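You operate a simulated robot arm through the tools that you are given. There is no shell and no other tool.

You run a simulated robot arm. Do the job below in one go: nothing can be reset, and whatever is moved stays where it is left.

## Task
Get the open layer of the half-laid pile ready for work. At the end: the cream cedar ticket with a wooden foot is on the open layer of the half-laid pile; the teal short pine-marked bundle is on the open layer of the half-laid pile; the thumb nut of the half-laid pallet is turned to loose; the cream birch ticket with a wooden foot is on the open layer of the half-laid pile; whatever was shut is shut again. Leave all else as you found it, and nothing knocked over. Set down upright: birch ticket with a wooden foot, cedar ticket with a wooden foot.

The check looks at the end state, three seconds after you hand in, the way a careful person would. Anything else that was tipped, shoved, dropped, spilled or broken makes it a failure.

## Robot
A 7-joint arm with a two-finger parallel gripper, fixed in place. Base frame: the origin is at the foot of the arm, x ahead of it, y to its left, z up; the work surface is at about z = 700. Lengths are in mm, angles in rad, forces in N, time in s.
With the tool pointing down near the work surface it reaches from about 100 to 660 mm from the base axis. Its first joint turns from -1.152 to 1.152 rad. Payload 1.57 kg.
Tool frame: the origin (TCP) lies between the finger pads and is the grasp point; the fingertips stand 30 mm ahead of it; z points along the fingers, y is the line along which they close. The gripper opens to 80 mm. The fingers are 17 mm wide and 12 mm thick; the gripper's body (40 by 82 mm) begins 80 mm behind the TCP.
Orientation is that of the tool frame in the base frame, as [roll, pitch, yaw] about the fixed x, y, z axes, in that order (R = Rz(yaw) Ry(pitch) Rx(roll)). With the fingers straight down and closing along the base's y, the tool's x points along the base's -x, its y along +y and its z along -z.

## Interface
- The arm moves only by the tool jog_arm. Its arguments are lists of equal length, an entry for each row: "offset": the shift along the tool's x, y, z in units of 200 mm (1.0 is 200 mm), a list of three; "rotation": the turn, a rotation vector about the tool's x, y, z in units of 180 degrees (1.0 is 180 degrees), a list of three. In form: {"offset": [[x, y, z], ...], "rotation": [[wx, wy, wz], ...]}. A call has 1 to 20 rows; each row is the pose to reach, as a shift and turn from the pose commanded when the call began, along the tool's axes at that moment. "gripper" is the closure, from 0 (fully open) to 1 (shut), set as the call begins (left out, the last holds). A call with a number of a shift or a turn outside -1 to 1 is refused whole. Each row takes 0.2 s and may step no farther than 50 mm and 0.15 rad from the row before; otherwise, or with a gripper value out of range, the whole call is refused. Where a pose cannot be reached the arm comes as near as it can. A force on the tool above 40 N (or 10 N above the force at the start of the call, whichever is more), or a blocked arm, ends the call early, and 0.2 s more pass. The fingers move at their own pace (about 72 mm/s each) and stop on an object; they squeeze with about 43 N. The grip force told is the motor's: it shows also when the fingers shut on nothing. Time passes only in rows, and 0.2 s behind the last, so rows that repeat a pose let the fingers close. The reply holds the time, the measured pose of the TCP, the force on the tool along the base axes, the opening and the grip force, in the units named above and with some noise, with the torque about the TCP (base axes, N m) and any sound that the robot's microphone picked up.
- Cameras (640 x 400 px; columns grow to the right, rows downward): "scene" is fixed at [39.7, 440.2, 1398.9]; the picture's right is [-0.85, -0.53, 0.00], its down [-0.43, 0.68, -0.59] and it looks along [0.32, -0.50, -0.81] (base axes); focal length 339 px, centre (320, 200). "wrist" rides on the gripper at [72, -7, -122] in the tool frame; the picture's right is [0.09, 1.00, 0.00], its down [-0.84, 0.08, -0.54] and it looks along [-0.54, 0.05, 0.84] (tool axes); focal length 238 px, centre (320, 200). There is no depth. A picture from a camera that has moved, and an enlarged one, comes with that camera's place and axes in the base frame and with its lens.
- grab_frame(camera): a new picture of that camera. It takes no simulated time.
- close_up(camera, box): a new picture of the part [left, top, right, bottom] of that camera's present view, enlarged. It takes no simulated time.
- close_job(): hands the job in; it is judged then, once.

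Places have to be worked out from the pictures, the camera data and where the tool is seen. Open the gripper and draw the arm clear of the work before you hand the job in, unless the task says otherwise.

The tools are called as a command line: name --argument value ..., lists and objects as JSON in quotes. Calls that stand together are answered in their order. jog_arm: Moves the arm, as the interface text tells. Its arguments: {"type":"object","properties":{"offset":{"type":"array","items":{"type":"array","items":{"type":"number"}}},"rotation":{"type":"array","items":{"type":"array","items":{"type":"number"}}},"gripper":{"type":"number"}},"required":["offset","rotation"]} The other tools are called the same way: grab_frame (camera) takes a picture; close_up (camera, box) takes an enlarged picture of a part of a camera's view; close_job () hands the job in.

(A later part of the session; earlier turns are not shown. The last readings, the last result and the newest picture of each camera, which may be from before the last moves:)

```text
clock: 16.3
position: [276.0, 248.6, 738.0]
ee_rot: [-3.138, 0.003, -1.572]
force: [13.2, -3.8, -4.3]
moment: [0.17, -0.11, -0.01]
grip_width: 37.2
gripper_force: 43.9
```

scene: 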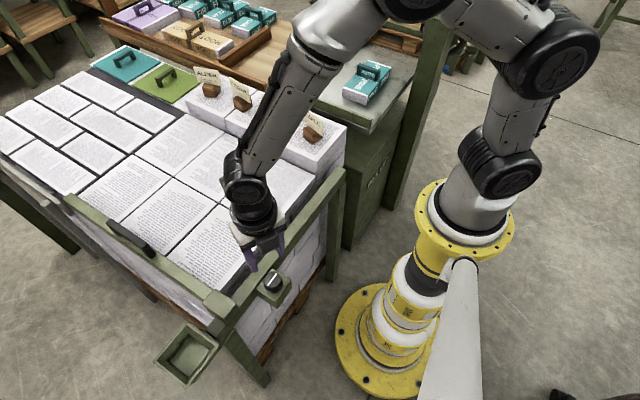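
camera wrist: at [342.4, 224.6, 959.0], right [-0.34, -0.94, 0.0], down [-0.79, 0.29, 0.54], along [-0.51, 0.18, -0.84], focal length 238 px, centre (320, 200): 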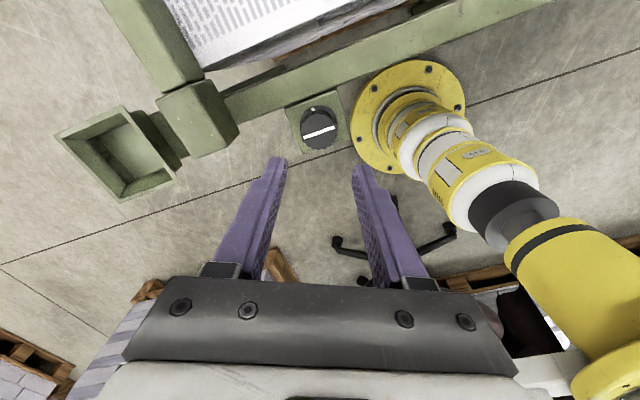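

Gripped; now a gentle further counter-clockwise probe of about 0.2 rad.

jog_arm --offset '[[0, -0.004, 0], [0, -0.004, 0]]' --rotation '[[0, 0, -0.03], [0, 0, -0.06]]'

close_up --camera "wrist" --box '[240, 80, 400, 200]'

```text
clock: 16.9
position: [275.4, 249.3, 738.5]
ee_rot: [-3.137, 0.002, -1.381]
force: [15.6, -3.7, -4.5]
moment: [0.03, -0.16, -0.61]
grip_width: 37.9
gripper_force: 44.0
```

```text
3.33 times, centred on (320, 140) of wrist
camera zoom: at [295.7, 180.0, 860.0], right [-0.96, -0.28, 0.0], down [-0.23, 0.81, 0.54], along [-0.15, 0.52, -0.84], focal length 794 px, centre (320, 400)
```

zoom: 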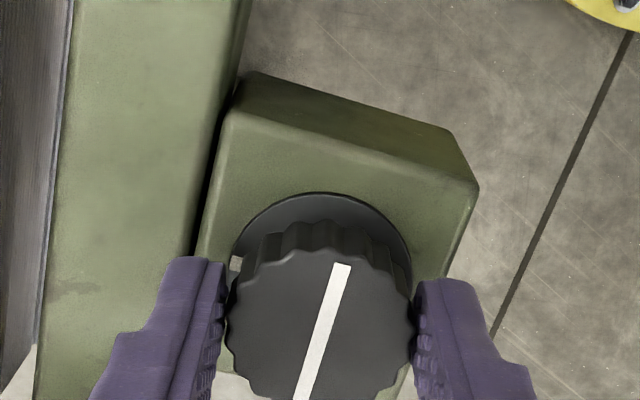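

A firm stop now: moment about z is −0.61 and the fingers slipped on the knob, so the end of travel (loose) is at about 90°. I release and rise.

jog_arm --offset '[[0, 0, 0], [0, 0, 0], [0, 0, 0]]' --rotation '[[0, 0, 0], [0, 0, 0], [0, 0, 0]]' --gripper 0.3

jog_arm --offset '[[0, 0, -0.15], [0, 0, -0.35], [0, 0, -0.6], [0, 0, -0.8], [0, 0, -1.0]]' --rotation '[[0, 0, 0], [0, 0, 0], [0, 0, 0], [0, 0, 0], [0, 0, 0]]'

close_up --camera "scene" --box '[235, 255, 315, 305]'

grab_frame --camera "wrist"

```text
clock: 17.7
position: [275.5, 248.8, 738.3]
ee_rot: [-3.141, -0.001, -1.384]
force: [-0.1, -0.3, -0.4]
moment: [-0.01, -0.01, -0.02]
grip_width: 55.7
gripper_force: 0.1
```

```text
clock: 18.9
position: [273.3, 249.9, 939.6]
ee_rot: [-3.141, 0.0, -1.384]
force: [-0.6, 0.5, 0.5]
moment: [0.0, 0.03, 0.0]
grip_width: 56.2
gripper_force: 0.1
```

```text
8.00 times, centred on (275, 280) of scene
camera zoom: at [39.7, 440.2, 1398.9], right [-0.85, -0.53, 0.0], down [-0.43, 0.68, -0.59], along [0.32, -0.5, -0.81], focal length 2714 px, centre (680, -440)
```

zoom: 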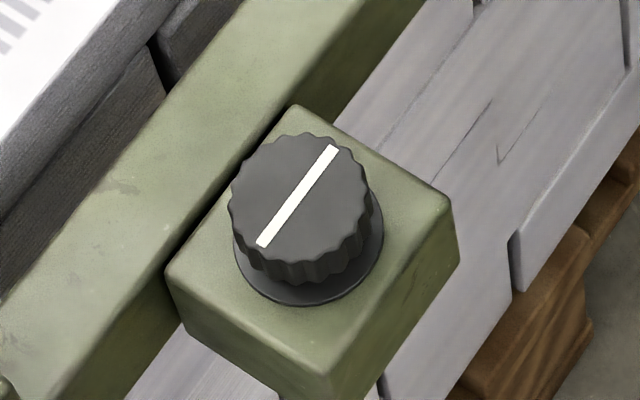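

```text
taken
camera wrist: at [295.0, 180.8, 1061.9], right [-0.96, -0.28, 0.0], down [-0.23, 0.81, 0.54], along [-0.15, 0.52, -0.84], focal length 238 px, centre (320, 200)
```

wrist: 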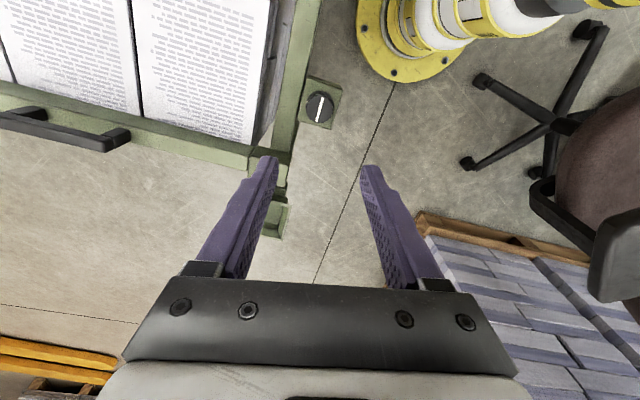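

The nut now sits across its index mark (loose). I rotate the wrist back to the initial orientation at this safe height.

jog_arm --offset '[[0, 0, 0], [0, 0, 0], [0, 0, 0], [0, 0, 0], [0, 0, 0], [0, 0, 0], [0, 0, 0], [0, 0, 0], [0, 0, 0], [0, 0, 0], [0, 0, 0], [0, 0, 0], [0, 0, 0]]' --rotation '[[0, 0, 0.043], [0, 0, 0.086], [0, 0, 0.129], [0, 0, 0.172], [0, 0, 0.215], [0, 0, 0.258], [0, 0, 0.301], [0, 0, 0.344], [0, 0, 0.387], [0, 0, 0.43], [0, 0, 0.473], [0, 0, 0.516], [0, 0, 0.5595]]' --gripper 0

```text
clock: 21.7
position: [275.0, 249.4, 937.4]
ee_rot: [-3.141, 0.002, 3.139]
force: [-0.2, -0.2, 0.9]
moment: [-0.01, -0.02, 0.02]
grip_width: 79.9
gripper_force: 0.0
```

Now I swing toward the tickets at the same height, for a closer look from the wrist camera.

jog_arm --offset '[[-0.165, -0.18, 0], [-0.33, -0.36, 0], [-0.495, -0.54, 0], [-0.66, -0.72, 0], [-0.825, -0.9, 0]]' --rotation '[[0, 0, 0], [0, 0, 0], [0, 0, 0], [0, 0, 0], [0, 0, 0]]'

jog_arm --offset '[[0, -0.2, 0], [0, -0.4, 0], [0, -0.6, 0], [0, -0.6, 0]]' --rotation '[[0, 0, 0], [0, 0, 0], [0, 0, 0], [0, 0, 0]]'

grab_frame --camera "wrist"

grab_frame --camera "scene"

```text
clock: 22.9
position: [440.0, 68.6, 941.3]
ee_rot: [-3.141, 0.002, 3.141]
force: [-0.2, 1.0, 1.2]
moment: [0.05, -0.01, 0.01]
grip_width: 80.1
gripper_force: 0.1
```

```text
clock: 23.9
position: [439.8, -51.6, 939.5]
ee_rot: [3.141, 0.003, 3.141]
force: [0.0, -0.9, 0.3]
moment: [0.0, 0.03, 0.02]
grip_width: 80.0
gripper_force: 0.2
```

```text
taken
camera wrist: at [368.0, -57.4, 1061.4], right [-0.09, 1.0, 0.0], down [0.84, 0.08, 0.54], along [0.54, 0.05, -0.84], focal length 238 px, centre (320, 200)
```

wrist: 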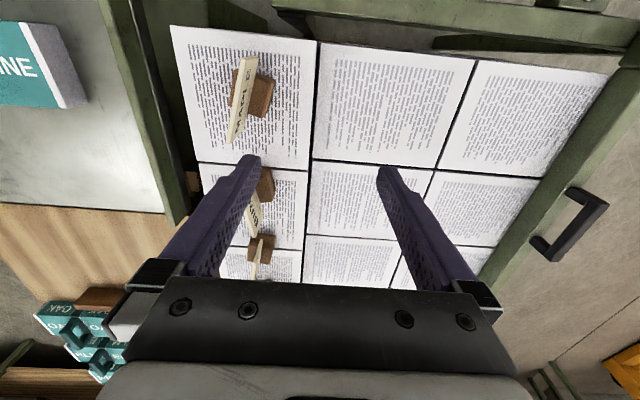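

```text
taken
```

scene: 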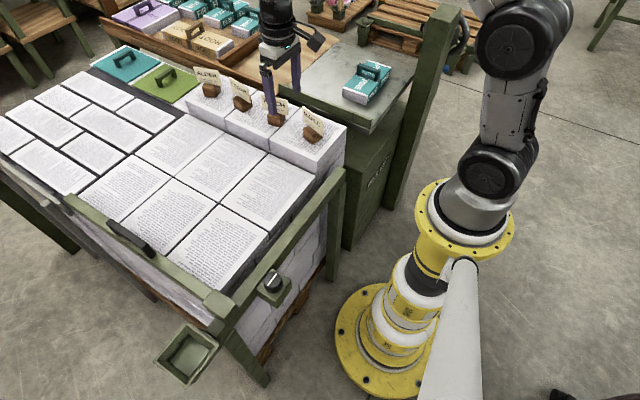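

Maple's ticket is seen from above here, which shows the tickets' structure; I zoom in on it and the others.

close_up --camera "wrist" --box '[170, 30, 320, 150]'

close_up --camera "wrist" --box '[190, 150, 310, 290]'

close_up --camera "scene" --box '[190, 55, 350, 155]'

```text
3.33 times, centred on (245, 90) of wrist
camera zoom: at [368.0, -57.4, 1061.4], right [-0.09, 1.0, 0.0], down [0.84, 0.08, 0.54], along [0.54, 0.05, -0.84], focal length 794 px, centre (570, 567)
```

zoom: 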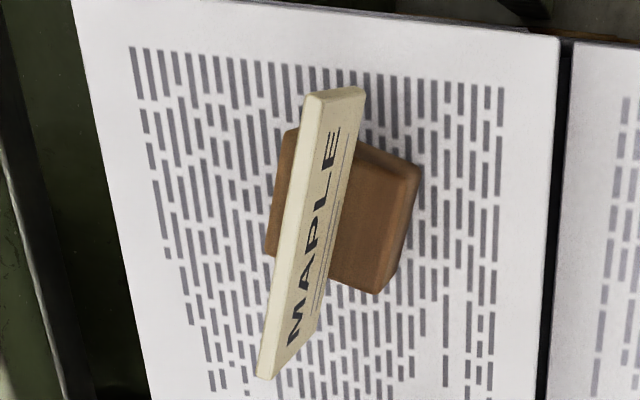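

```text
2.86 times, centred on (250, 220) of wrist
camera zoom: at [368.0, -57.4, 1061.4], right [-0.09, 1.0, 0.0], down [0.84, 0.08, 0.54], along [0.54, 0.05, -0.84], focal length 681 px, centre (520, 143)
```

zoom: 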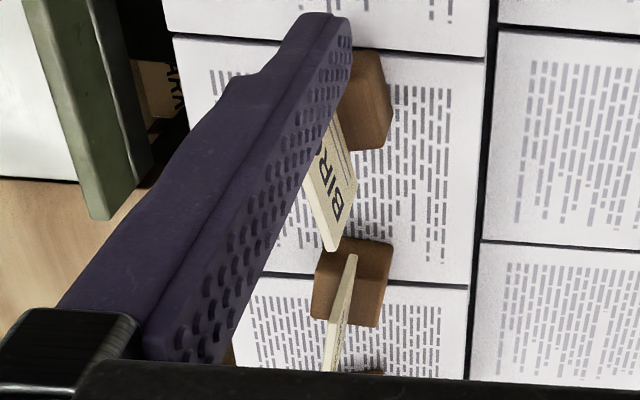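

```text
4.00 times, centred on (270, 105) of scene
camera zoom: at [39.7, 440.1, 1398.9], right [-0.85, -0.53, 0.0], down [-0.43, 0.68, -0.59], along [0.32, -0.5, -0.81], focal length 1357 px, centre (520, 580)
```

zoom: 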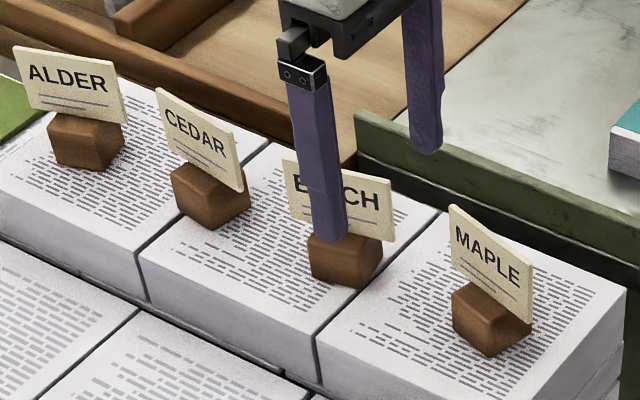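

The ream tops under the tickets work out at z ≈ 755, the open layer at z ≈ 700, and each ticket is a wood block with a thick card slotted through it. I move above the birch ticket (about 545, −125) to measure it between the fingers.

jog_arm --offset '[[-0.175, -0.122, 0], [-0.35, -0.243, 0], [-0.525, -0.365, 0], [-0.525, -0.365, 0]]' --rotation '[[0, 0, 0], [0, 0, 0], [0, 0, 0], [0, 0, 0]]'

grab_frame --camera "wrist"

close_up --camera "wrist" --box '[230, 60, 410, 180]'

```text
clock: 24.9
position: [546.0, -123.2, 938.1]
ee_rot: [-3.141, 0.001, 3.141]
force: [0.2, 0.6, -0.4]
moment: [-0.01, 0.01, -0.01]
grip_width: 79.9
gripper_force: 0.0
```

```text
taken
camera wrist: at [473.5, -130.5, 1060.0], right [-0.09, 1.0, 0.0], down [0.84, 0.08, 0.54], along [0.54, 0.05, -0.84], focal length 238 px, centre (320, 200)
```

wrist: 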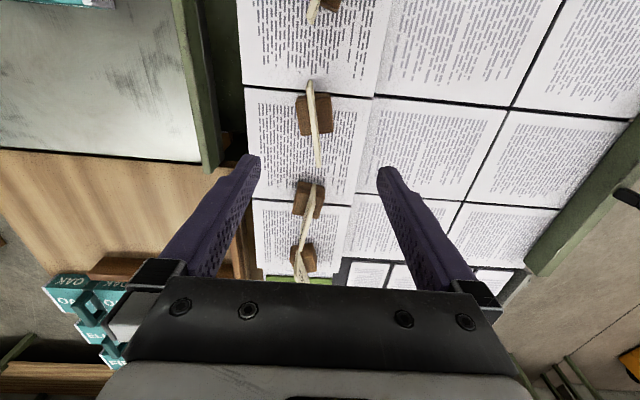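

```text
3.33 times, centred on (320, 120) of wrist
camera zoom: at [473.5, -130.5, 1060.0], right [-0.09, 1.0, 0.0], down [0.84, 0.08, 0.54], along [0.54, 0.05, -0.84], focal length 794 px, centre (320, 467)
```

zoom: 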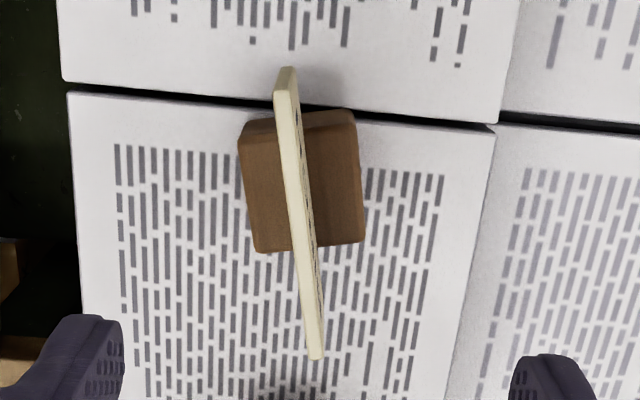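

Birch's foot is about 37 × 36 mm, centred near (541, −129), yawed about 10.5° with its card, card top near z = 825. I align yaw, centre over it and descend partway to check.

jog_arm --offset '[[0.01, -0.015, 0.1], [0.02, -0.029, 0.2], [0.02, -0.029, 0.34], [0.02, -0.029, 0.34]]' --rotation '[[0, 0, -0.029], [0, 0, -0.0583], [0, 0, -0.0583], [0, 0, -0.0583]]'

close_up --camera "wrist" --box '[220, 60, 420, 185]'

```text
clock: 25.9
position: [543.3, -128.6, 868.5]
ee_rot: [3.14, 0.002, -2.958]
force: [0.1, 0.8, 0.7]
moment: [-0.01, 0.02, 0.0]
grip_width: 80.0
gripper_force: 0.1
```

```text
3.20 times, centred on (320, 122) of wrist
camera zoom: at [473.2, -148.3, 990.0], right [-0.27, 0.96, 0.0], down [0.81, 0.23, 0.54], along [0.52, 0.15, -0.84], focal length 763 px, centre (320, 448)
```

zoom: 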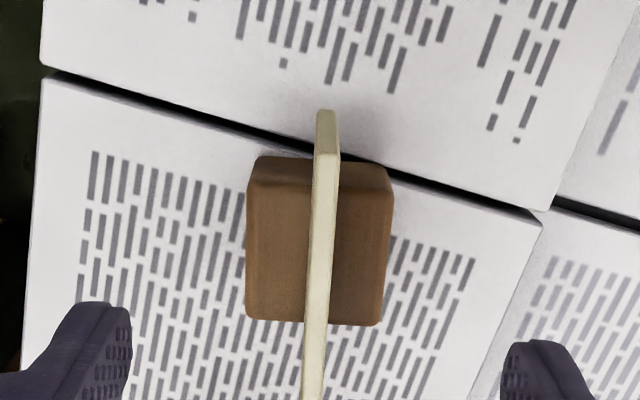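

Well centred; the foot is about 2.5° further rotated and about 2 mm closer than the TCP. I fine-tune and descend to TCP z ≈ 789, tips about 4 mm above the ream.

jog_arm --offset '[[0.0075, -0.0025, 0.13], [0.0075, -0.0025, 0.26], [0.0075, -0.0025, 0.34], [0.0075, -0.0025, 0.3975], [0.0075, -0.0025, 0.3975]]' --rotation '[[0, 0, -0.013], [0, 0, -0.013], [0, 0, -0.013], [0, 0, -0.013], [0, 0, -0.013]]'

close_up --camera "wrist" --box '[200, 60, 440, 210]'

close_up --camera "scene" --box '[200, 60, 340, 150]'

```text
clock: 27.1
position: [539.2, -130.4, 790.1]
ee_rot: [3.142, 0.003, -2.917]
force: [0.2, 0.1, 0.1]
moment: [0.04, 0.0, -0.01]
grip_width: 79.6
gripper_force: 0.0
```

```text
2.67 times, centred on (320, 135) of wrist
camera zoom: at [470.8, -152.0, 911.5], right [-0.31, 0.95, 0.0], down [0.8, 0.26, 0.54], along [0.52, 0.17, -0.84], focal length 636 px, centre (320, 373)
```

zoom: 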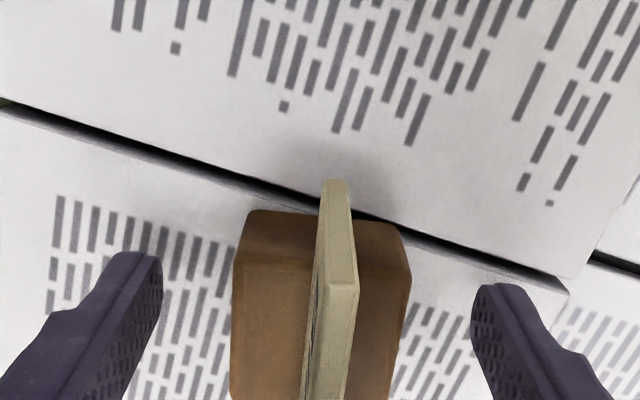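

```text
4.44 times, centred on (270, 105) of scene
camera zoom: at [39.7, 440.2, 1398.9], right [-0.85, -0.53, 0.0], down [-0.43, 0.68, -0.59], along [0.32, -0.5, -0.81], focal length 1508 px, centre (542, 622)
```

zoom: 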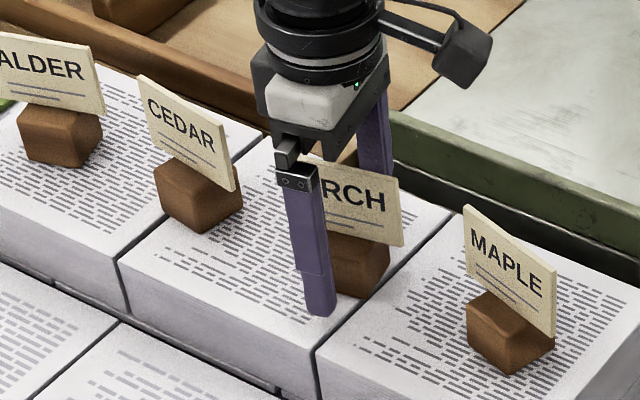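

The fingers straddle the birch foot evenly and the TCP sits over its centre. I close the gripper.

jog_arm --offset '[[0, 0, 0], [0, 0, 0], [0, 0, 0], [0, 0, 0]]' --rotation '[[0, 0, 0], [0, 0, 0], [0, 0, 0], [0, 0, 0]]' --gripper 1

close_up --camera "wrist" --box '[200, 60, 440, 210]'

```text
clock: 28.1
position: [539.8, -128.4, 789.5]
ee_rot: [-3.141, 0.001, -2.917]
force: [0.1, 0.1, -0.2]
moment: [0.01, 0.0, -0.01]
grip_width: 38.8
gripper_force: 43.4
```

```text
2.67 times, centred on (320, 135) of wrist
camera zoom: at [470.7, -151.9, 911.7], right [-0.31, 0.95, 0.0], down [0.8, 0.26, 0.54], along [0.52, 0.17, -0.84], focal length 636 px, centre (320, 373)
```

zoom: 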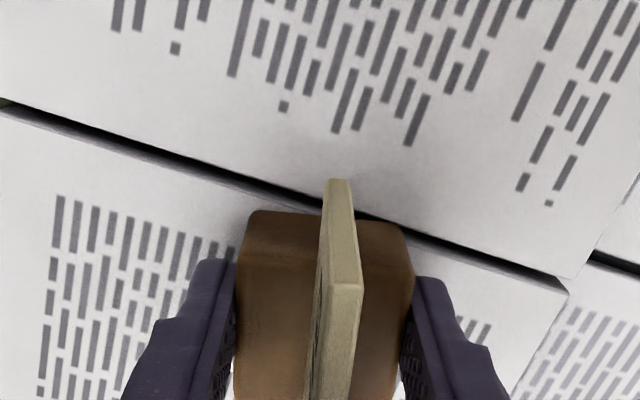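

Gripped at 38.8 mm. I lift straight up about 90 mm.

jog_arm --offset '[[0, 0, -0.03], [0, 0, -0.1], [0, 0, -0.2], [0, 0, -0.32], [0, 0, -0.45]]' --rotation '[[0, 0, 0], [0, 0, 0], [0, 0, 0], [0, 0, 0], [0, 0, 0]]'

grab_frame --camera "scene"

grab_frame --camera "wrist"

```text
clock: 29.3
position: [539.2, -129.3, 881.0]
ee_rot: [-3.141, 0.003, -2.917]
force: [-0.4, 0.4, -0.1]
moment: [0.03, -0.01, -0.01]
grip_width: 38.6
gripper_force: 42.7
```

```text
taken
```

scene: 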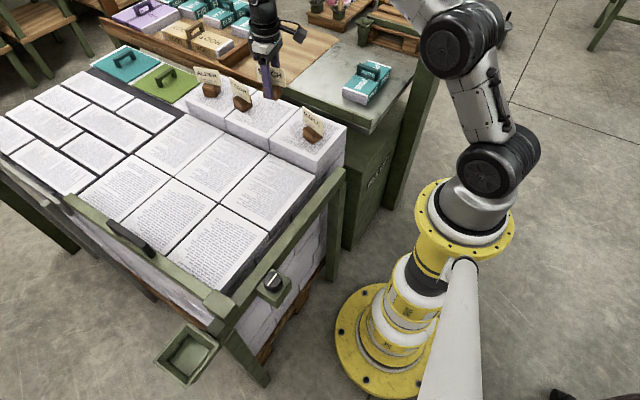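

```text
taken
camera wrist: at [471.1, -151.9, 1001.4], right [-0.31, 0.95, 0.0], down [0.8, 0.26, 0.54], along [0.52, 0.17, -0.84], focal length 238 px, centre (320, 200)
```

wrist: 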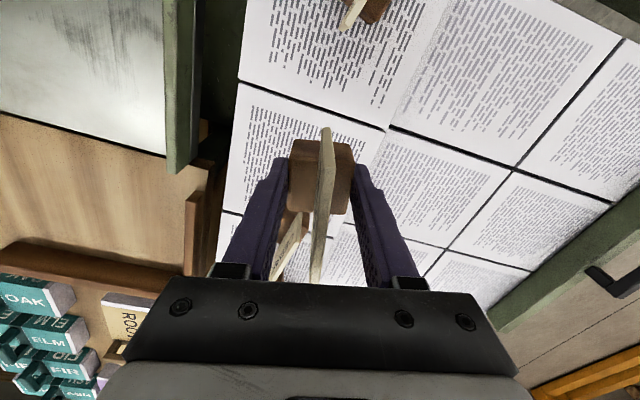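

Birch is held securely. I carry it level over to the open layer, above the near ream at about (450, 40).

jog_arm --offset '[[0.05, 0.185, 0], [0.1, 0.37, 0], [0.15, 0.554, 0], [0.2, 0.739, 0], [0.25, 0.924, 0], [0.25, 0.924, 0]]' --rotation '[[0, 0, 0], [0, 0, 0], [0, 0, 0], [0, 0, 0], [0, 0, 0], [0, 0, 0]]'

grab_frame --camera "scene"

grab_frame --camera "wrist"

```text
clock: 30.7
position: [448.5, 39.0, 882.5]
ee_rot: [-3.141, 0.001, -2.917]
force: [-0.4, -0.3, -0.1]
moment: [0.01, -0.01, 0.02]
grip_width: 38.7
gripper_force: 43.1
```

```text
taken
```

scene: 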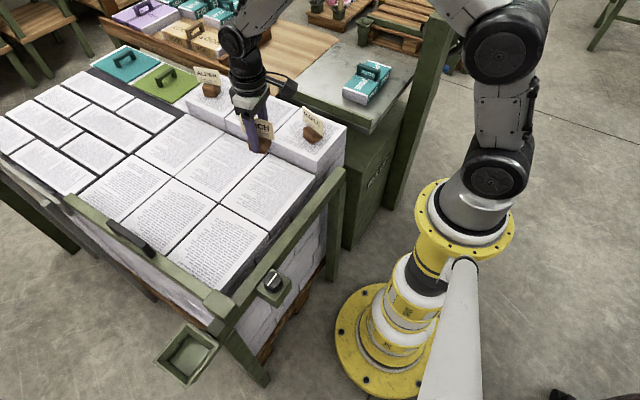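

```text
taken
camera wrist: at [379.2, 17.2, 1003.6], right [-0.31, 0.95, 0.0], down [0.8, 0.26, 0.54], along [0.52, 0.17, -0.84], focal length 238 px, centre (320, 200)
```

wrist: 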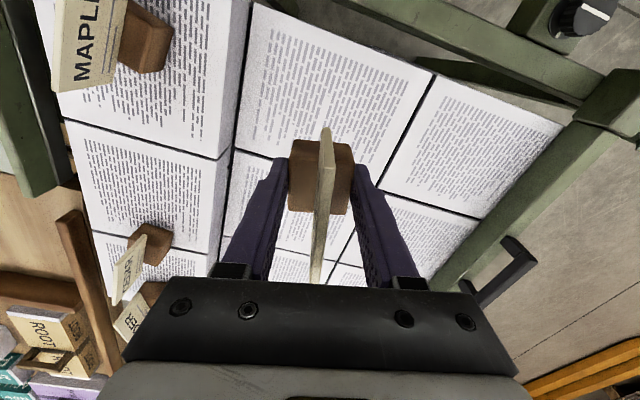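

I'm over the middle of the near ream. I lower quickly to about 6 mm above expected contact, then creep.

jog_arm --offset '[[0, 0, 0.15], [0, 0, 0.3], [0, 0, 0.45], [0, 0, 0.58], [0, 0, 0.67], [0, 0, 0.7], [0, 0, 0.7]]' --rotation '[[0, 0, 0], [0, 0, 0], [0, 0, 0], [0, 0, 0], [0, 0, 0], [0, 0, 0], [0, 0, 0]]'

close_up --camera "scene" --box '[200, 100, 340, 220]'

close_up --camera "wrist" --box '[200, 60, 440, 210]'

```text
clock: 32.3
position: [450.1, 38.4, 739.8]
ee_rot: [3.141, 0.001, -2.918]
force: [1.0, 0.3, -0.9]
moment: [0.01, 0.0, 0.0]
grip_width: 38.6
gripper_force: 42.6
```

```text
3.33 times, centred on (270, 160) of scene
camera zoom: at [39.7, 440.2, 1398.9], right [-0.85, -0.53, 0.0], down [-0.43, 0.68, -0.59], along [0.32, -0.5, -0.81], focal length 1131 px, centre (487, 333)
```

zoom: 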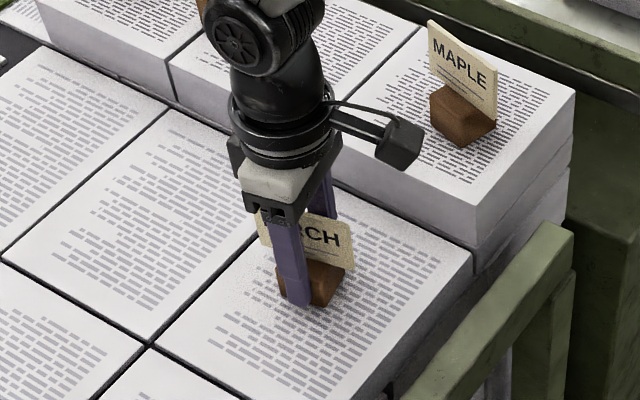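

```text
2.67 times, centred on (320, 135) of wrist
camera zoom: at [381.2, 16.1, 861.9], right [-0.31, 0.95, 0.0], down [0.8, 0.26, 0.54], along [0.52, 0.17, -0.84], focal length 636 px, centre (320, 373)
```

zoom: 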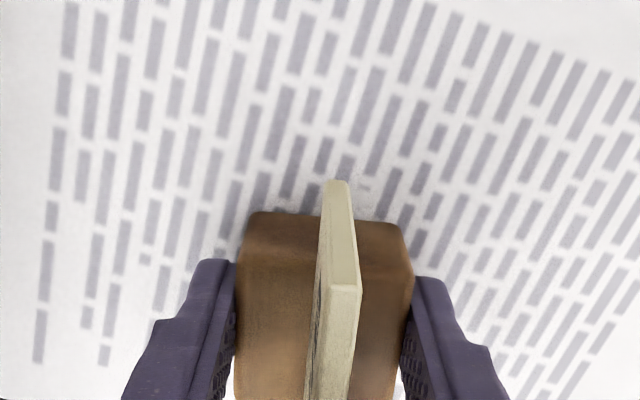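

No contact yet. I creep down in 1.5–2 mm steps to find contact.

jog_arm --offset '[[0, 0, 0.01], [0, 0, 0.018]]' --rotation '[[0, 0, 0], [0, 0, 0]]'

jog_arm --offset '[[0, 0, 0.006], [0, 0, 0.006]]' --rotation '[[0, 0, 0], [0, 0, 0]]'

```text
clock: 32.9
position: [448.5, 38.6, 739.5]
ee_rot: [-3.141, 0.003, -2.917]
force: [-14.6, 0.5, 34.5]
moment: [-0.02, 0.51, -0.01]
grip_width: 38.8
gripper_force: 43.0
```

```text
clock: 33.5
position: [451.4, 38.2, 738.2]
ee_rot: [3.141, 0.007, -2.919]
force: [-10.1, -1.4, 37.2]
moment: [0.01, 0.26, 0.02]
grip_width: 38.6
gripper_force: 42.6
```

Contact at about z = 739; I back off 3 mm to relieve the push before releasing.

jog_arm --offset '[[0, 0, -0.008], [0, 0, -0.016]]' --rotation '[[0, 0, 0], [0, 0, 0]]'

```text
clock: 34.1
position: [450.3, 37.9, 737.1]
ee_rot: [-3.141, 0.001, -2.919]
force: [2.1, 0.1, 5.1]
moment: [0.01, -0.22, -0.01]
grip_width: 38.5
gripper_force: 43.4
```

Only 5 N remains, so the foot is resting on the ream. I open the gripper.

jog_arm --offset '[[0, 0, 0], [0, 0, 0], [0, 0, 0], [0, 0, 0]]' --rotation '[[0, 0, 0], [0, 0, 0], [0, 0, 0], [0, 0, 0]]' --gripper 0

close_up --camera "wrist" --box '[200, 60, 440, 210]'

```text
clock: 35.1
position: [450.9, 39.3, 738.6]
ee_rot: [-3.141, 0.002, -2.918]
force: [-0.9, -0.5, 0.3]
moment: [-0.03, 0.0, 0.0]
grip_width: 80.2
gripper_force: 0.0
```

```text
2.67 times, centred on (320, 135) of wrist
camera zoom: at [381.9, 16.1, 860.8], right [-0.31, 0.95, 0.0], down [0.8, 0.26, 0.54], along [0.52, 0.17, -0.84], focal length 636 px, centre (320, 373)
```

zoom: 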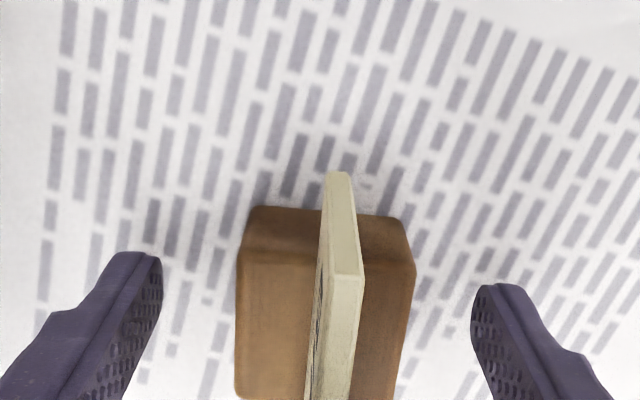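

Birch stands upright on the open layer. I rise straight up clear of it.

jog_arm --offset '[[0, 0, -0.1], [0, 0, -0.25], [0, 0, -0.45], [0, 0, -0.65], [0, 0, -0.85]]' --rotation '[[0, 0, 0], [0, 0, 0], [0, 0, 0], [0, 0, 0], [0, 0, 0]]'

grab_frame --camera "wrist"

close_up --camera "scene" --box '[180, 60, 360, 220]'

```text
clock: 36.3
position: [450.3, 39.1, 910.4]
ee_rot: [-3.141, 0.002, -2.919]
force: [-0.2, -0.3, -0.2]
moment: [-0.06, 0.01, 0.01]
grip_width: 80.1
gripper_force: 0.0
```

```text
taken
camera wrist: at [382.2, 15.9, 1031.2], right [-0.31, 0.95, 0.0], down [0.8, 0.26, 0.54], along [0.52, 0.17, -0.84], focal length 238 px, centre (320, 200)
```

wrist: 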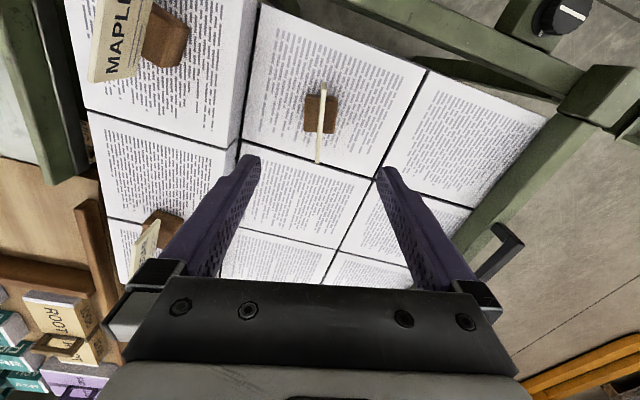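

```text
2.50 times, centred on (270, 140) of scene
camera zoom: at [39.6, 440.2, 1398.9], right [-0.85, -0.53, 0.0], down [-0.43, 0.68, -0.59], along [0.32, -0.5, -0.81], focal length 848 px, centre (445, 350)
```

zoom: 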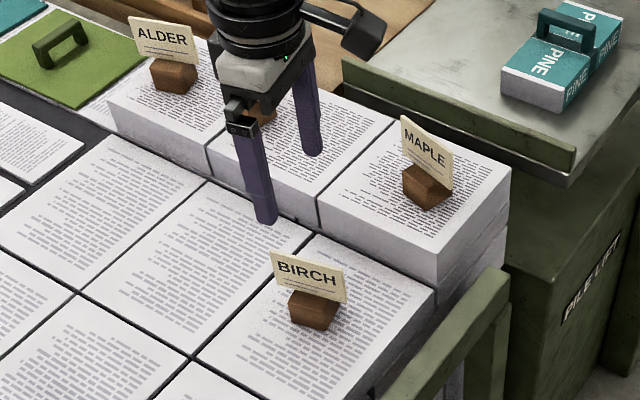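

Birch is placed correctly. Next I fly to near the cedar ticket at z ≈ 910, turning the yaw back to square, to measure it.

jog_arm --offset '[[-0.112, -0.1836, 0], [-0.224, -0.367, 0], [-0.336, -0.551, 0], [-0.448, -0.734, 0], [-0.56, -0.918, 0], [-0.56, -0.918, 0]]' --rotation '[[0, 0, 0.0143], [0, 0, 0.0286], [0, 0, 0.0428], [0, 0, 0.0571], [0, 0, 0.0714], [0, 0, 0.0714]]'

grab_frame --camera "wrist"

close_up --camera "wrist" --box '[230, 80, 410, 200]'

```text
clock: 37.7
position: [601.6, -114.2, 908.7]
ee_rot: [-3.141, 0.002, 3.14]
force: [0.0, 0.0, -0.8]
moment: [0.01, -0.02, 0.03]
grip_width: 80.0
gripper_force: 0.0
```

```text
taken
camera wrist: at [529.1, -121.1, 1030.5], right [-0.09, 1.0, 0.0], down [0.84, 0.08, 0.54], along [0.54, 0.05, -0.84], focal length 238 px, centre (320, 200)
```

wrist: 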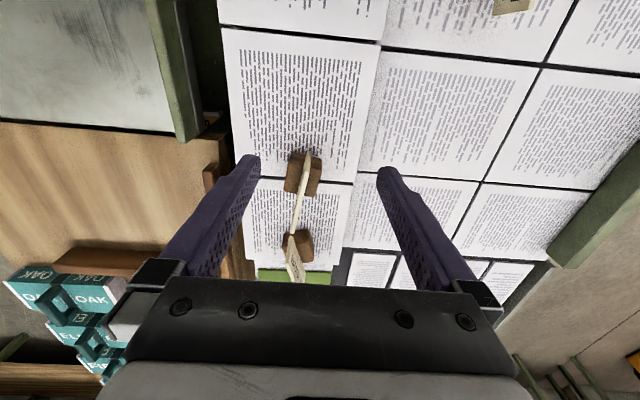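

```text
3.33 times, centred on (320, 140) of wrist
camera zoom: at [529.1, -121.1, 1030.5], right [-0.09, 1.0, 0.0], down [0.84, 0.08, 0.54], along [0.54, 0.05, -0.84], focal length 794 px, centre (320, 400)
```

zoom: 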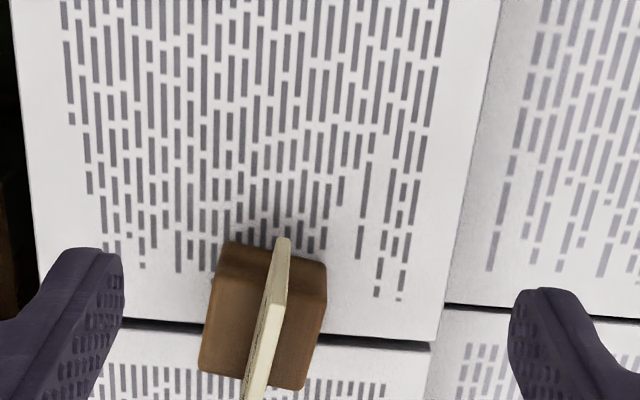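

Cedar's foot centre works out at about (664, −130), yaw about −7°, which is right at the edge of the straight-down reach. I test how far the arm really gets, staying above the card tops.

jog_arm --offset '[[-0.15, -0.04, 0.07], [-0.22, -0.06, 0.1], [-0.2935, -0.0765, 0.13], [-0.2935, -0.0765, 0.13]]' --rotation '[[0, 0, 0.02], [0, 0, 0.03], [0, 0, 0.039], [0, 0, 0.039]]'

grab_frame --camera "wrist"

close_up --camera "wrist" --box '[230, 80, 410, 200]'

grab_frame --camera "scene"

```text
clock: 38.7
position: [646.2, -127.8, 882.0]
ee_rot: [3.141, 0.001, 3.019]
force: [-0.7, 0.1, -0.1]
moment: [-0.01, -0.03, 0.01]
grip_width: 79.9
gripper_force: 0.3
out of reach, approached as far as the arm can: row 3, 4
```

```text
taken
camera wrist: at [573.9, -124.9, 1004.1], right [0.03, 1.0, 0.0], down [0.84, -0.03, 0.54], along [0.54, -0.02, -0.84], focal length 238 px, centre (320, 200)
```

wrist: 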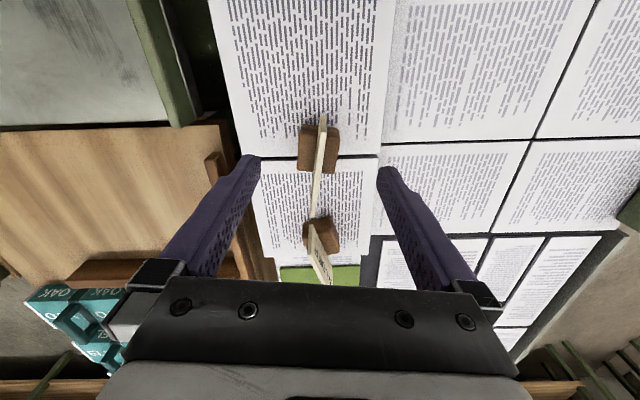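

```text
3.33 times, centred on (320, 140) of wrist
camera zoom: at [573.9, -124.9, 1004.1], right [0.03, 1.0, 0.0], down [0.84, -0.03, 0.54], along [0.54, -0.02, -0.84], focal length 794 px, centre (320, 400)
```

zoom: 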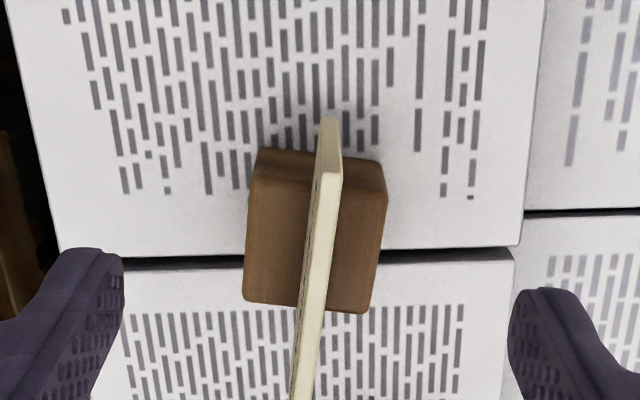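

```text
taken
```

scene: 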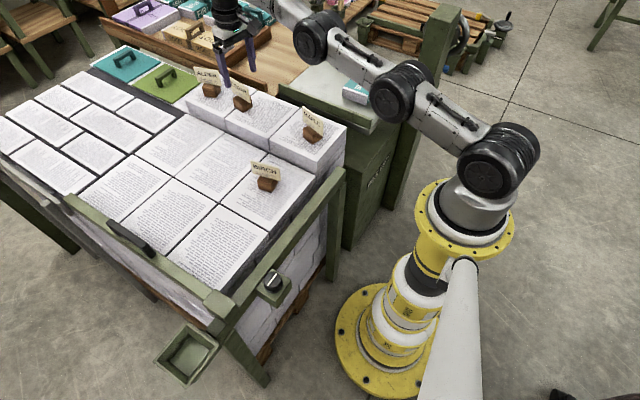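

The straight-down limit is r ≈ 659 mm, just short of the cedar foot at (664, −130.5). I tilt the tool 15° about its closing axis so the fingertips lean outward, which keeps the pads parallel to the foot's sides.

jog_arm --offset '[[0, 0, 0], [0, 0, 0], [0, 0, 0]]' --rotation '[[0, -0.0417, 0], [0, -0.0833, 0], [0, -0.0833, 0]]'

grab_frame --camera "wrist"

close_up --camera "wrist" --box '[230, 80, 410, 200]'

```text
clock: 39.5
position: [646.2, -127.1, 883.0]
ee_rot: [-3.141, 0.264, 3.019]
force: [0.0, 0.4, 0.3]
moment: [0.01, 0.0, -0.01]
grip_width: 79.9
gripper_force: 0.0
```

```text
taken
camera wrist: at [545.0, -121.7, 981.0], right [0.03, 1.0, -0.02], down [0.67, -0.01, 0.74], along [0.74, -0.04, -0.67], focal length 238 px, centre (320, 200)
```

wrist: 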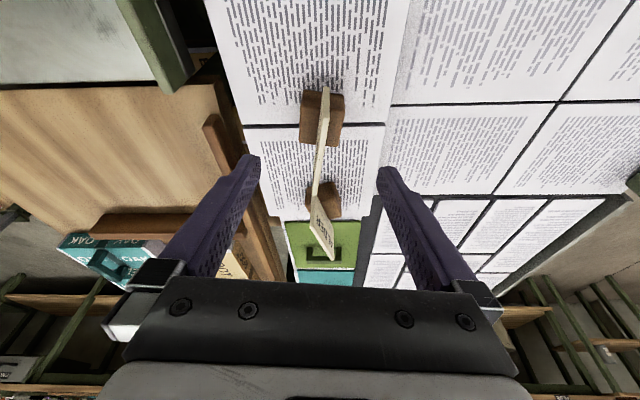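

```text
3.33 times, centred on (320, 140) of wrist
camera zoom: at [545.0, -121.7, 981.0], right [0.03, 1.0, -0.02], down [0.67, -0.01, 0.74], along [0.74, -0.04, -0.67], focal length 794 px, centre (320, 400)
```

zoom: 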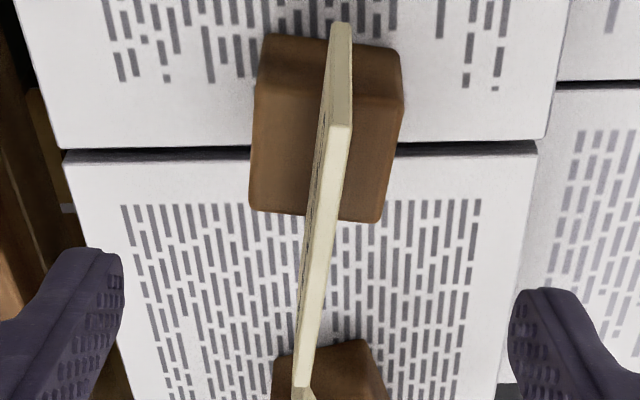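

The tilt holds at 15° and the commanded pose is now the reached one. I descend along an outward line toward (659, −130), stopping partway at z ≈ 820 to check.

jog_arm --offset '[[0.013, -0.001, 0.11], [0.027, -0.002, 0.22], [0.04, -0.003, 0.313], [0.04, -0.003, 0.313]]' --rotation '[[0, 0, 0], [0, 0, 0], [0, 0, 0], [0, 0, 0]]'

close_up --camera "wrist" --box '[200, 60, 440, 210]'

close_up --camera "scene" --box '[170, 40, 310, 140]'

```text
clock: 40.5
position: [653.5, -129.0, 821.3]
ee_rot: [-3.141, 0.266, 3.018]
force: [-0.6, -0.5, -0.5]
moment: [0.0, 0.03, -0.03]
grip_width: 80.1
gripper_force: 0.1
```

```text
2.67 times, centred on (320, 135) of wrist
camera zoom: at [553.2, -123.6, 919.1], right [0.03, 1.0, -0.02], down [0.67, -0.01, 0.74], along [0.74, -0.04, -0.67], focal length 636 px, centre (320, 373)
```

zoom: 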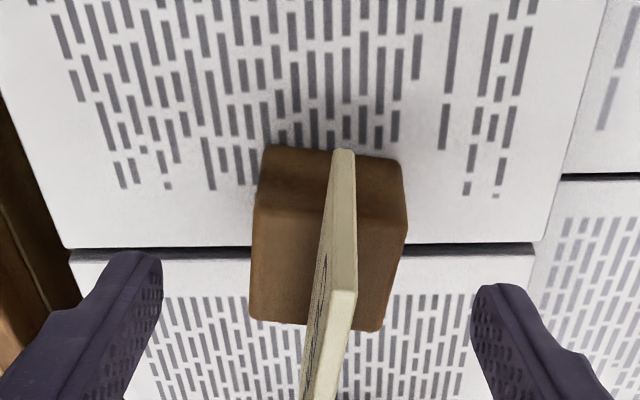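

```text
4.00 times, centred on (240, 90) of scene
camera zoom: at [39.7, 440.2, 1398.9], right [-0.85, -0.53, 0.0], down [-0.43, 0.68, -0.59], along [0.32, -0.5, -0.81], focal length 1357 px, centre (640, 640)
```

zoom: 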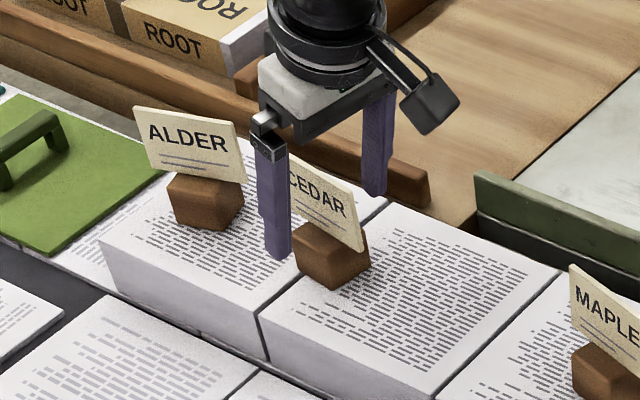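

Aligned in yaw; the foot is about 2 mm to the +y side, which I correct while descending the last 32 mm.

jog_arm --offset '[[0.007, 0.005, 0.06], [0.014, 0.0085, 0.12], [0.02, 0.0085, 0.1615], [0.02, 0.0085, 0.1615]]' --rotation '[[0, 0, 0], [0, 0, 0], [0, 0, 0], [0, 0, 0]]'

close_up --camera "wrist" --box '[200, 60, 440, 210]'

close_up --camera "scene" --box '[170, 40, 310, 140]'

```text
clock: 41.5
position: [660.3, -128.5, 786.4]
ee_rot: [3.142, 0.264, 3.017]
force: [-0.8, 0.3, 0.0]
moment: [-0.01, 0.01, -0.01]
grip_width: 80.0
gripper_force: 0.1
```

```text
2.67 times, centred on (320, 135) of wrist
camera zoom: at [558.4, -121.9, 886.8], right [0.03, 1.0, -0.02], down [0.67, -0.01, 0.74], along [0.74, -0.04, -0.67], focal length 636 px, centre (320, 373)
```

zoom: 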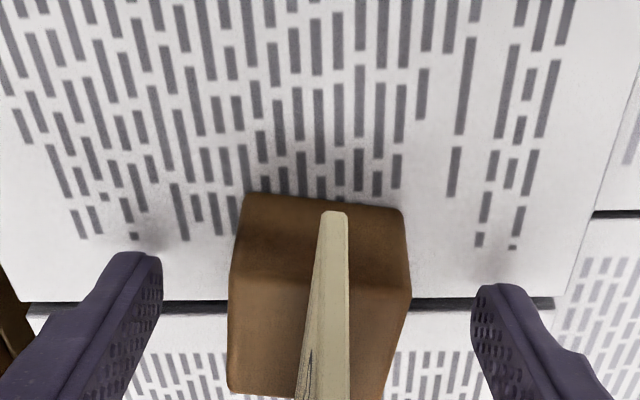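

```text
4.00 times, centred on (240, 90) of scene
camera zoom: at [39.7, 440.2, 1398.9], right [-0.85, -0.53, 0.0], down [-0.43, 0.68, -0.59], along [0.32, -0.5, -0.81], focal length 1357 px, centre (640, 640)
```

zoom: 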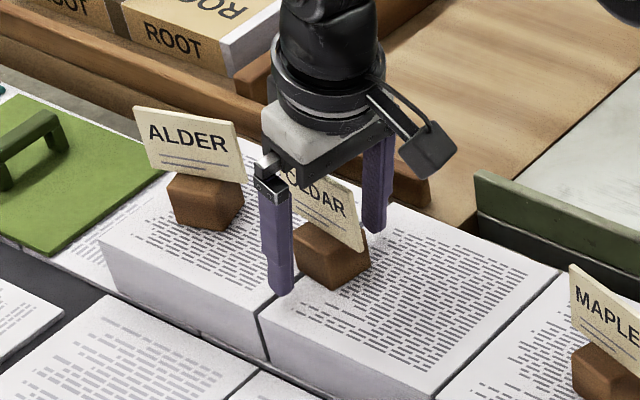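

Fingers straddle the cedar foot symmetrically with tips just above the ream. I close.

jog_arm --offset '[[0, 0, 0], [0, 0, 0], [0, 0, 0], [0, 0, 0]]' --rotation '[[0, 0, 0], [0, 0, 0], [0, 0, 0], [0, 0, 0]]' --gripper 1

close_up --camera "wrist" --box '[200, 60, 440, 210]'

```text
clock: 42.5
position: [659.6, -127.9, 788.8]
ee_rot: [3.141, 0.262, 3.018]
force: [-0.4, 0.1, 0.5]
moment: [-0.03, 0.0, -0.01]
grip_width: 38.9
gripper_force: 42.5
```

```text
2.67 times, centred on (320, 135) of wrist
camera zoom: at [558.3, -122.0, 886.9], right [0.03, 1.0, -0.02], down [0.67, -0.01, 0.74], along [0.74, -0.04, -0.67], focal length 636 px, centre (320, 373)
```

zoom: 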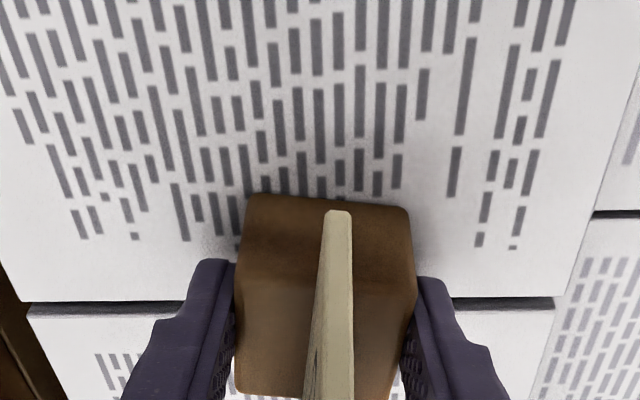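

Cedar is gripped at 38.9 mm. I lift it straight up first, then up and slightly inward to stay within reach.

jog_arm --offset '[[-0.0065, 0, -0.024], [-0.0196, 0, -0.0724], [-0.0043, -0.006, -0.206], [0.011, -0.012, -0.34], [0.026, -0.0185, -0.4735], [0.026, -0.0185, -0.4735]]' --rotation '[[0, 0, 0], [0, 0, 0], [0, 0, 0], [0, 0, 0], [0, 0, 0], [0, 0, 0]]'

grab_frame --camera "scene"

grab_frame --camera "wrist"

```text
clock: 43.9
position: [628.6, -129.6, 877.8]
ee_rot: [3.141, 0.263, 3.018]
force: [-0.1, 0.4, -0.5]
moment: [-0.02, 0.02, -0.01]
grip_width: 38.7
gripper_force: 43.1
```

```text
taken
```

scene: 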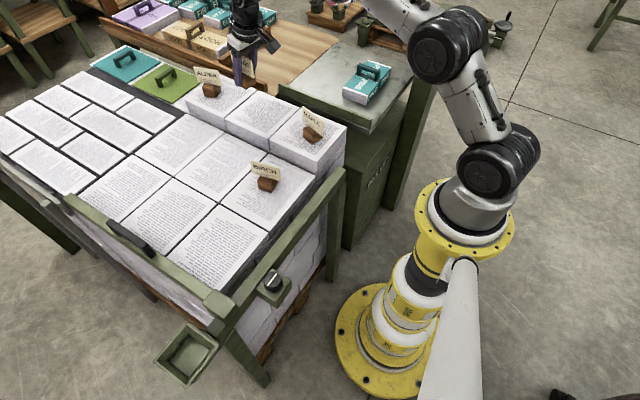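

```text
taken
camera wrist: at [528.2, -123.4, 976.3], right [0.03, 1.0, -0.02], down [0.67, -0.01, 0.74], along [0.74, -0.04, -0.67], focal length 238 px, centre (320, 200)
```

wrist: 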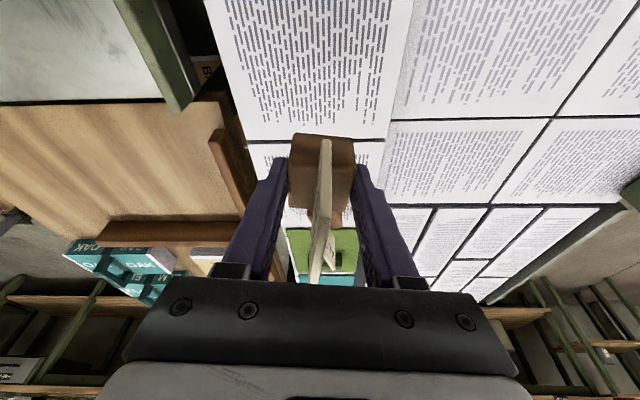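

Held securely. I carry it level to above the second ream of the open layer, about (590, 50).

jog_arm --offset '[[0.064, 0.173, -0.0173], [0.128, 0.345, -0.0346], [0.192, 0.518, -0.0519], [0.256, 0.691, -0.0692], [0.3195, 0.8635, -0.0865], [0.3195, 0.8635, -0.0865]]' --rotation '[[0, 0, 0], [0, 0, 0], [0, 0, 0], [0, 0, 0], [0, 0, 0], [0, 0, 0]]'

grab_frame --camera "scene"

grab_frame --camera "wrist"

```text
clock: 45.3
position: [583.8, 50.5, 879.5]
ee_rot: [-3.141, 0.265, 3.017]
force: [-0.8, 0.1, 0.3]
moment: [-0.01, -0.03, 0.01]
grip_width: 38.8
gripper_force: 42.5
```

```text
taken
```

scene: 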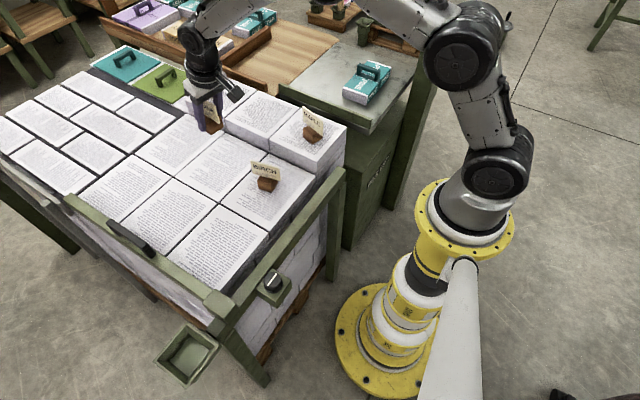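

```text
taken
camera wrist: at [483.4, 56.3, 977.9], right [0.03, 1.0, -0.02], down [0.67, -0.01, 0.74], along [0.74, -0.04, -0.67], focal length 238 px, centre (320, 200)
```

wrist: 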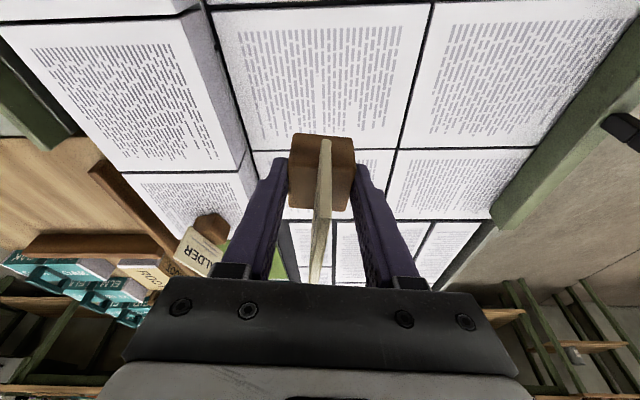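

I'm over the middle of the second ream. I descend vertically to about 5 mm above the expected contact.

jog_arm --offset '[[0.0449, 0, 0.166], [0.0898, 0, 0.332], [0.1257, 0, 0.465], [0.1526, 0, 0.5644], [0.1705, 0, 0.631], [0.1795, 0, 0.664], [0.1795, 0, 0.664]]' --rotation '[[0, 0, 0], [0, 0, 0], [0, 0, 0], [0, 0, 0], [0, 0, 0], [0, 0, 0], [0, 0, 0]]'

close_up --camera "scene" --box '[160, 60, 320, 200]'

close_up --camera "wrist" --box '[200, 60, 440, 210]'

```text
clock: 46.9
position: [584.5, 51.4, 740.8]
ee_rot: [-3.141, 0.265, 3.016]
force: [0.5, 0.5, -1.1]
moment: [0.02, 0.0, -0.02]
grip_width: 38.5
gripper_force: 43.0
```

```text
2.86 times, centred on (240, 130) of scene
camera zoom: at [39.7, 440.2, 1398.9], right [-0.85, -0.53, 0.0], down [-0.43, 0.68, -0.59], along [0.32, -0.5, -0.81], focal length 969 px, centre (549, 400)
```

zoom: 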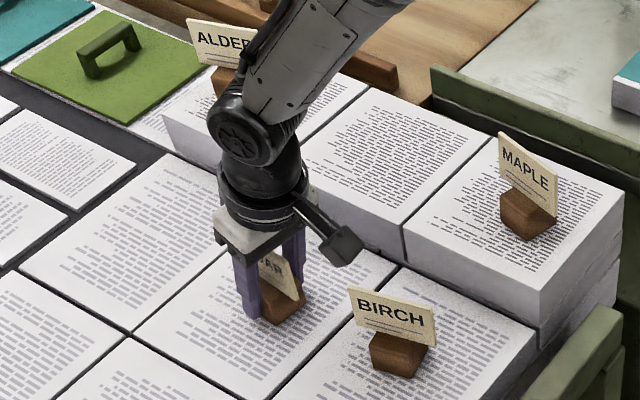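

```text
2.67 times, centred on (320, 135) of wrist
camera zoom: at [483.5, 57.5, 838.5], right [0.03, 1.0, -0.02], down [0.67, -0.01, 0.74], along [0.74, -0.04, -0.67], focal length 636 px, centre (320, 373)
```

zoom: 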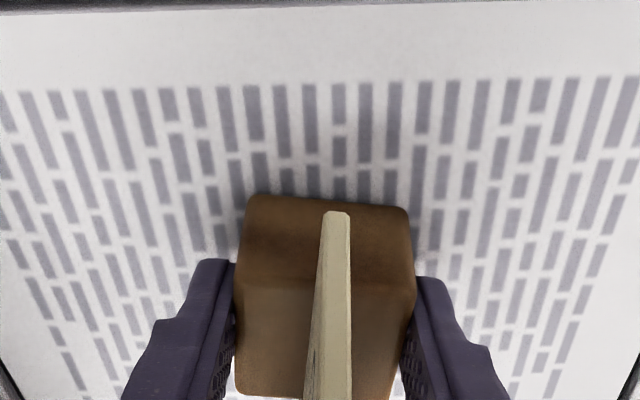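

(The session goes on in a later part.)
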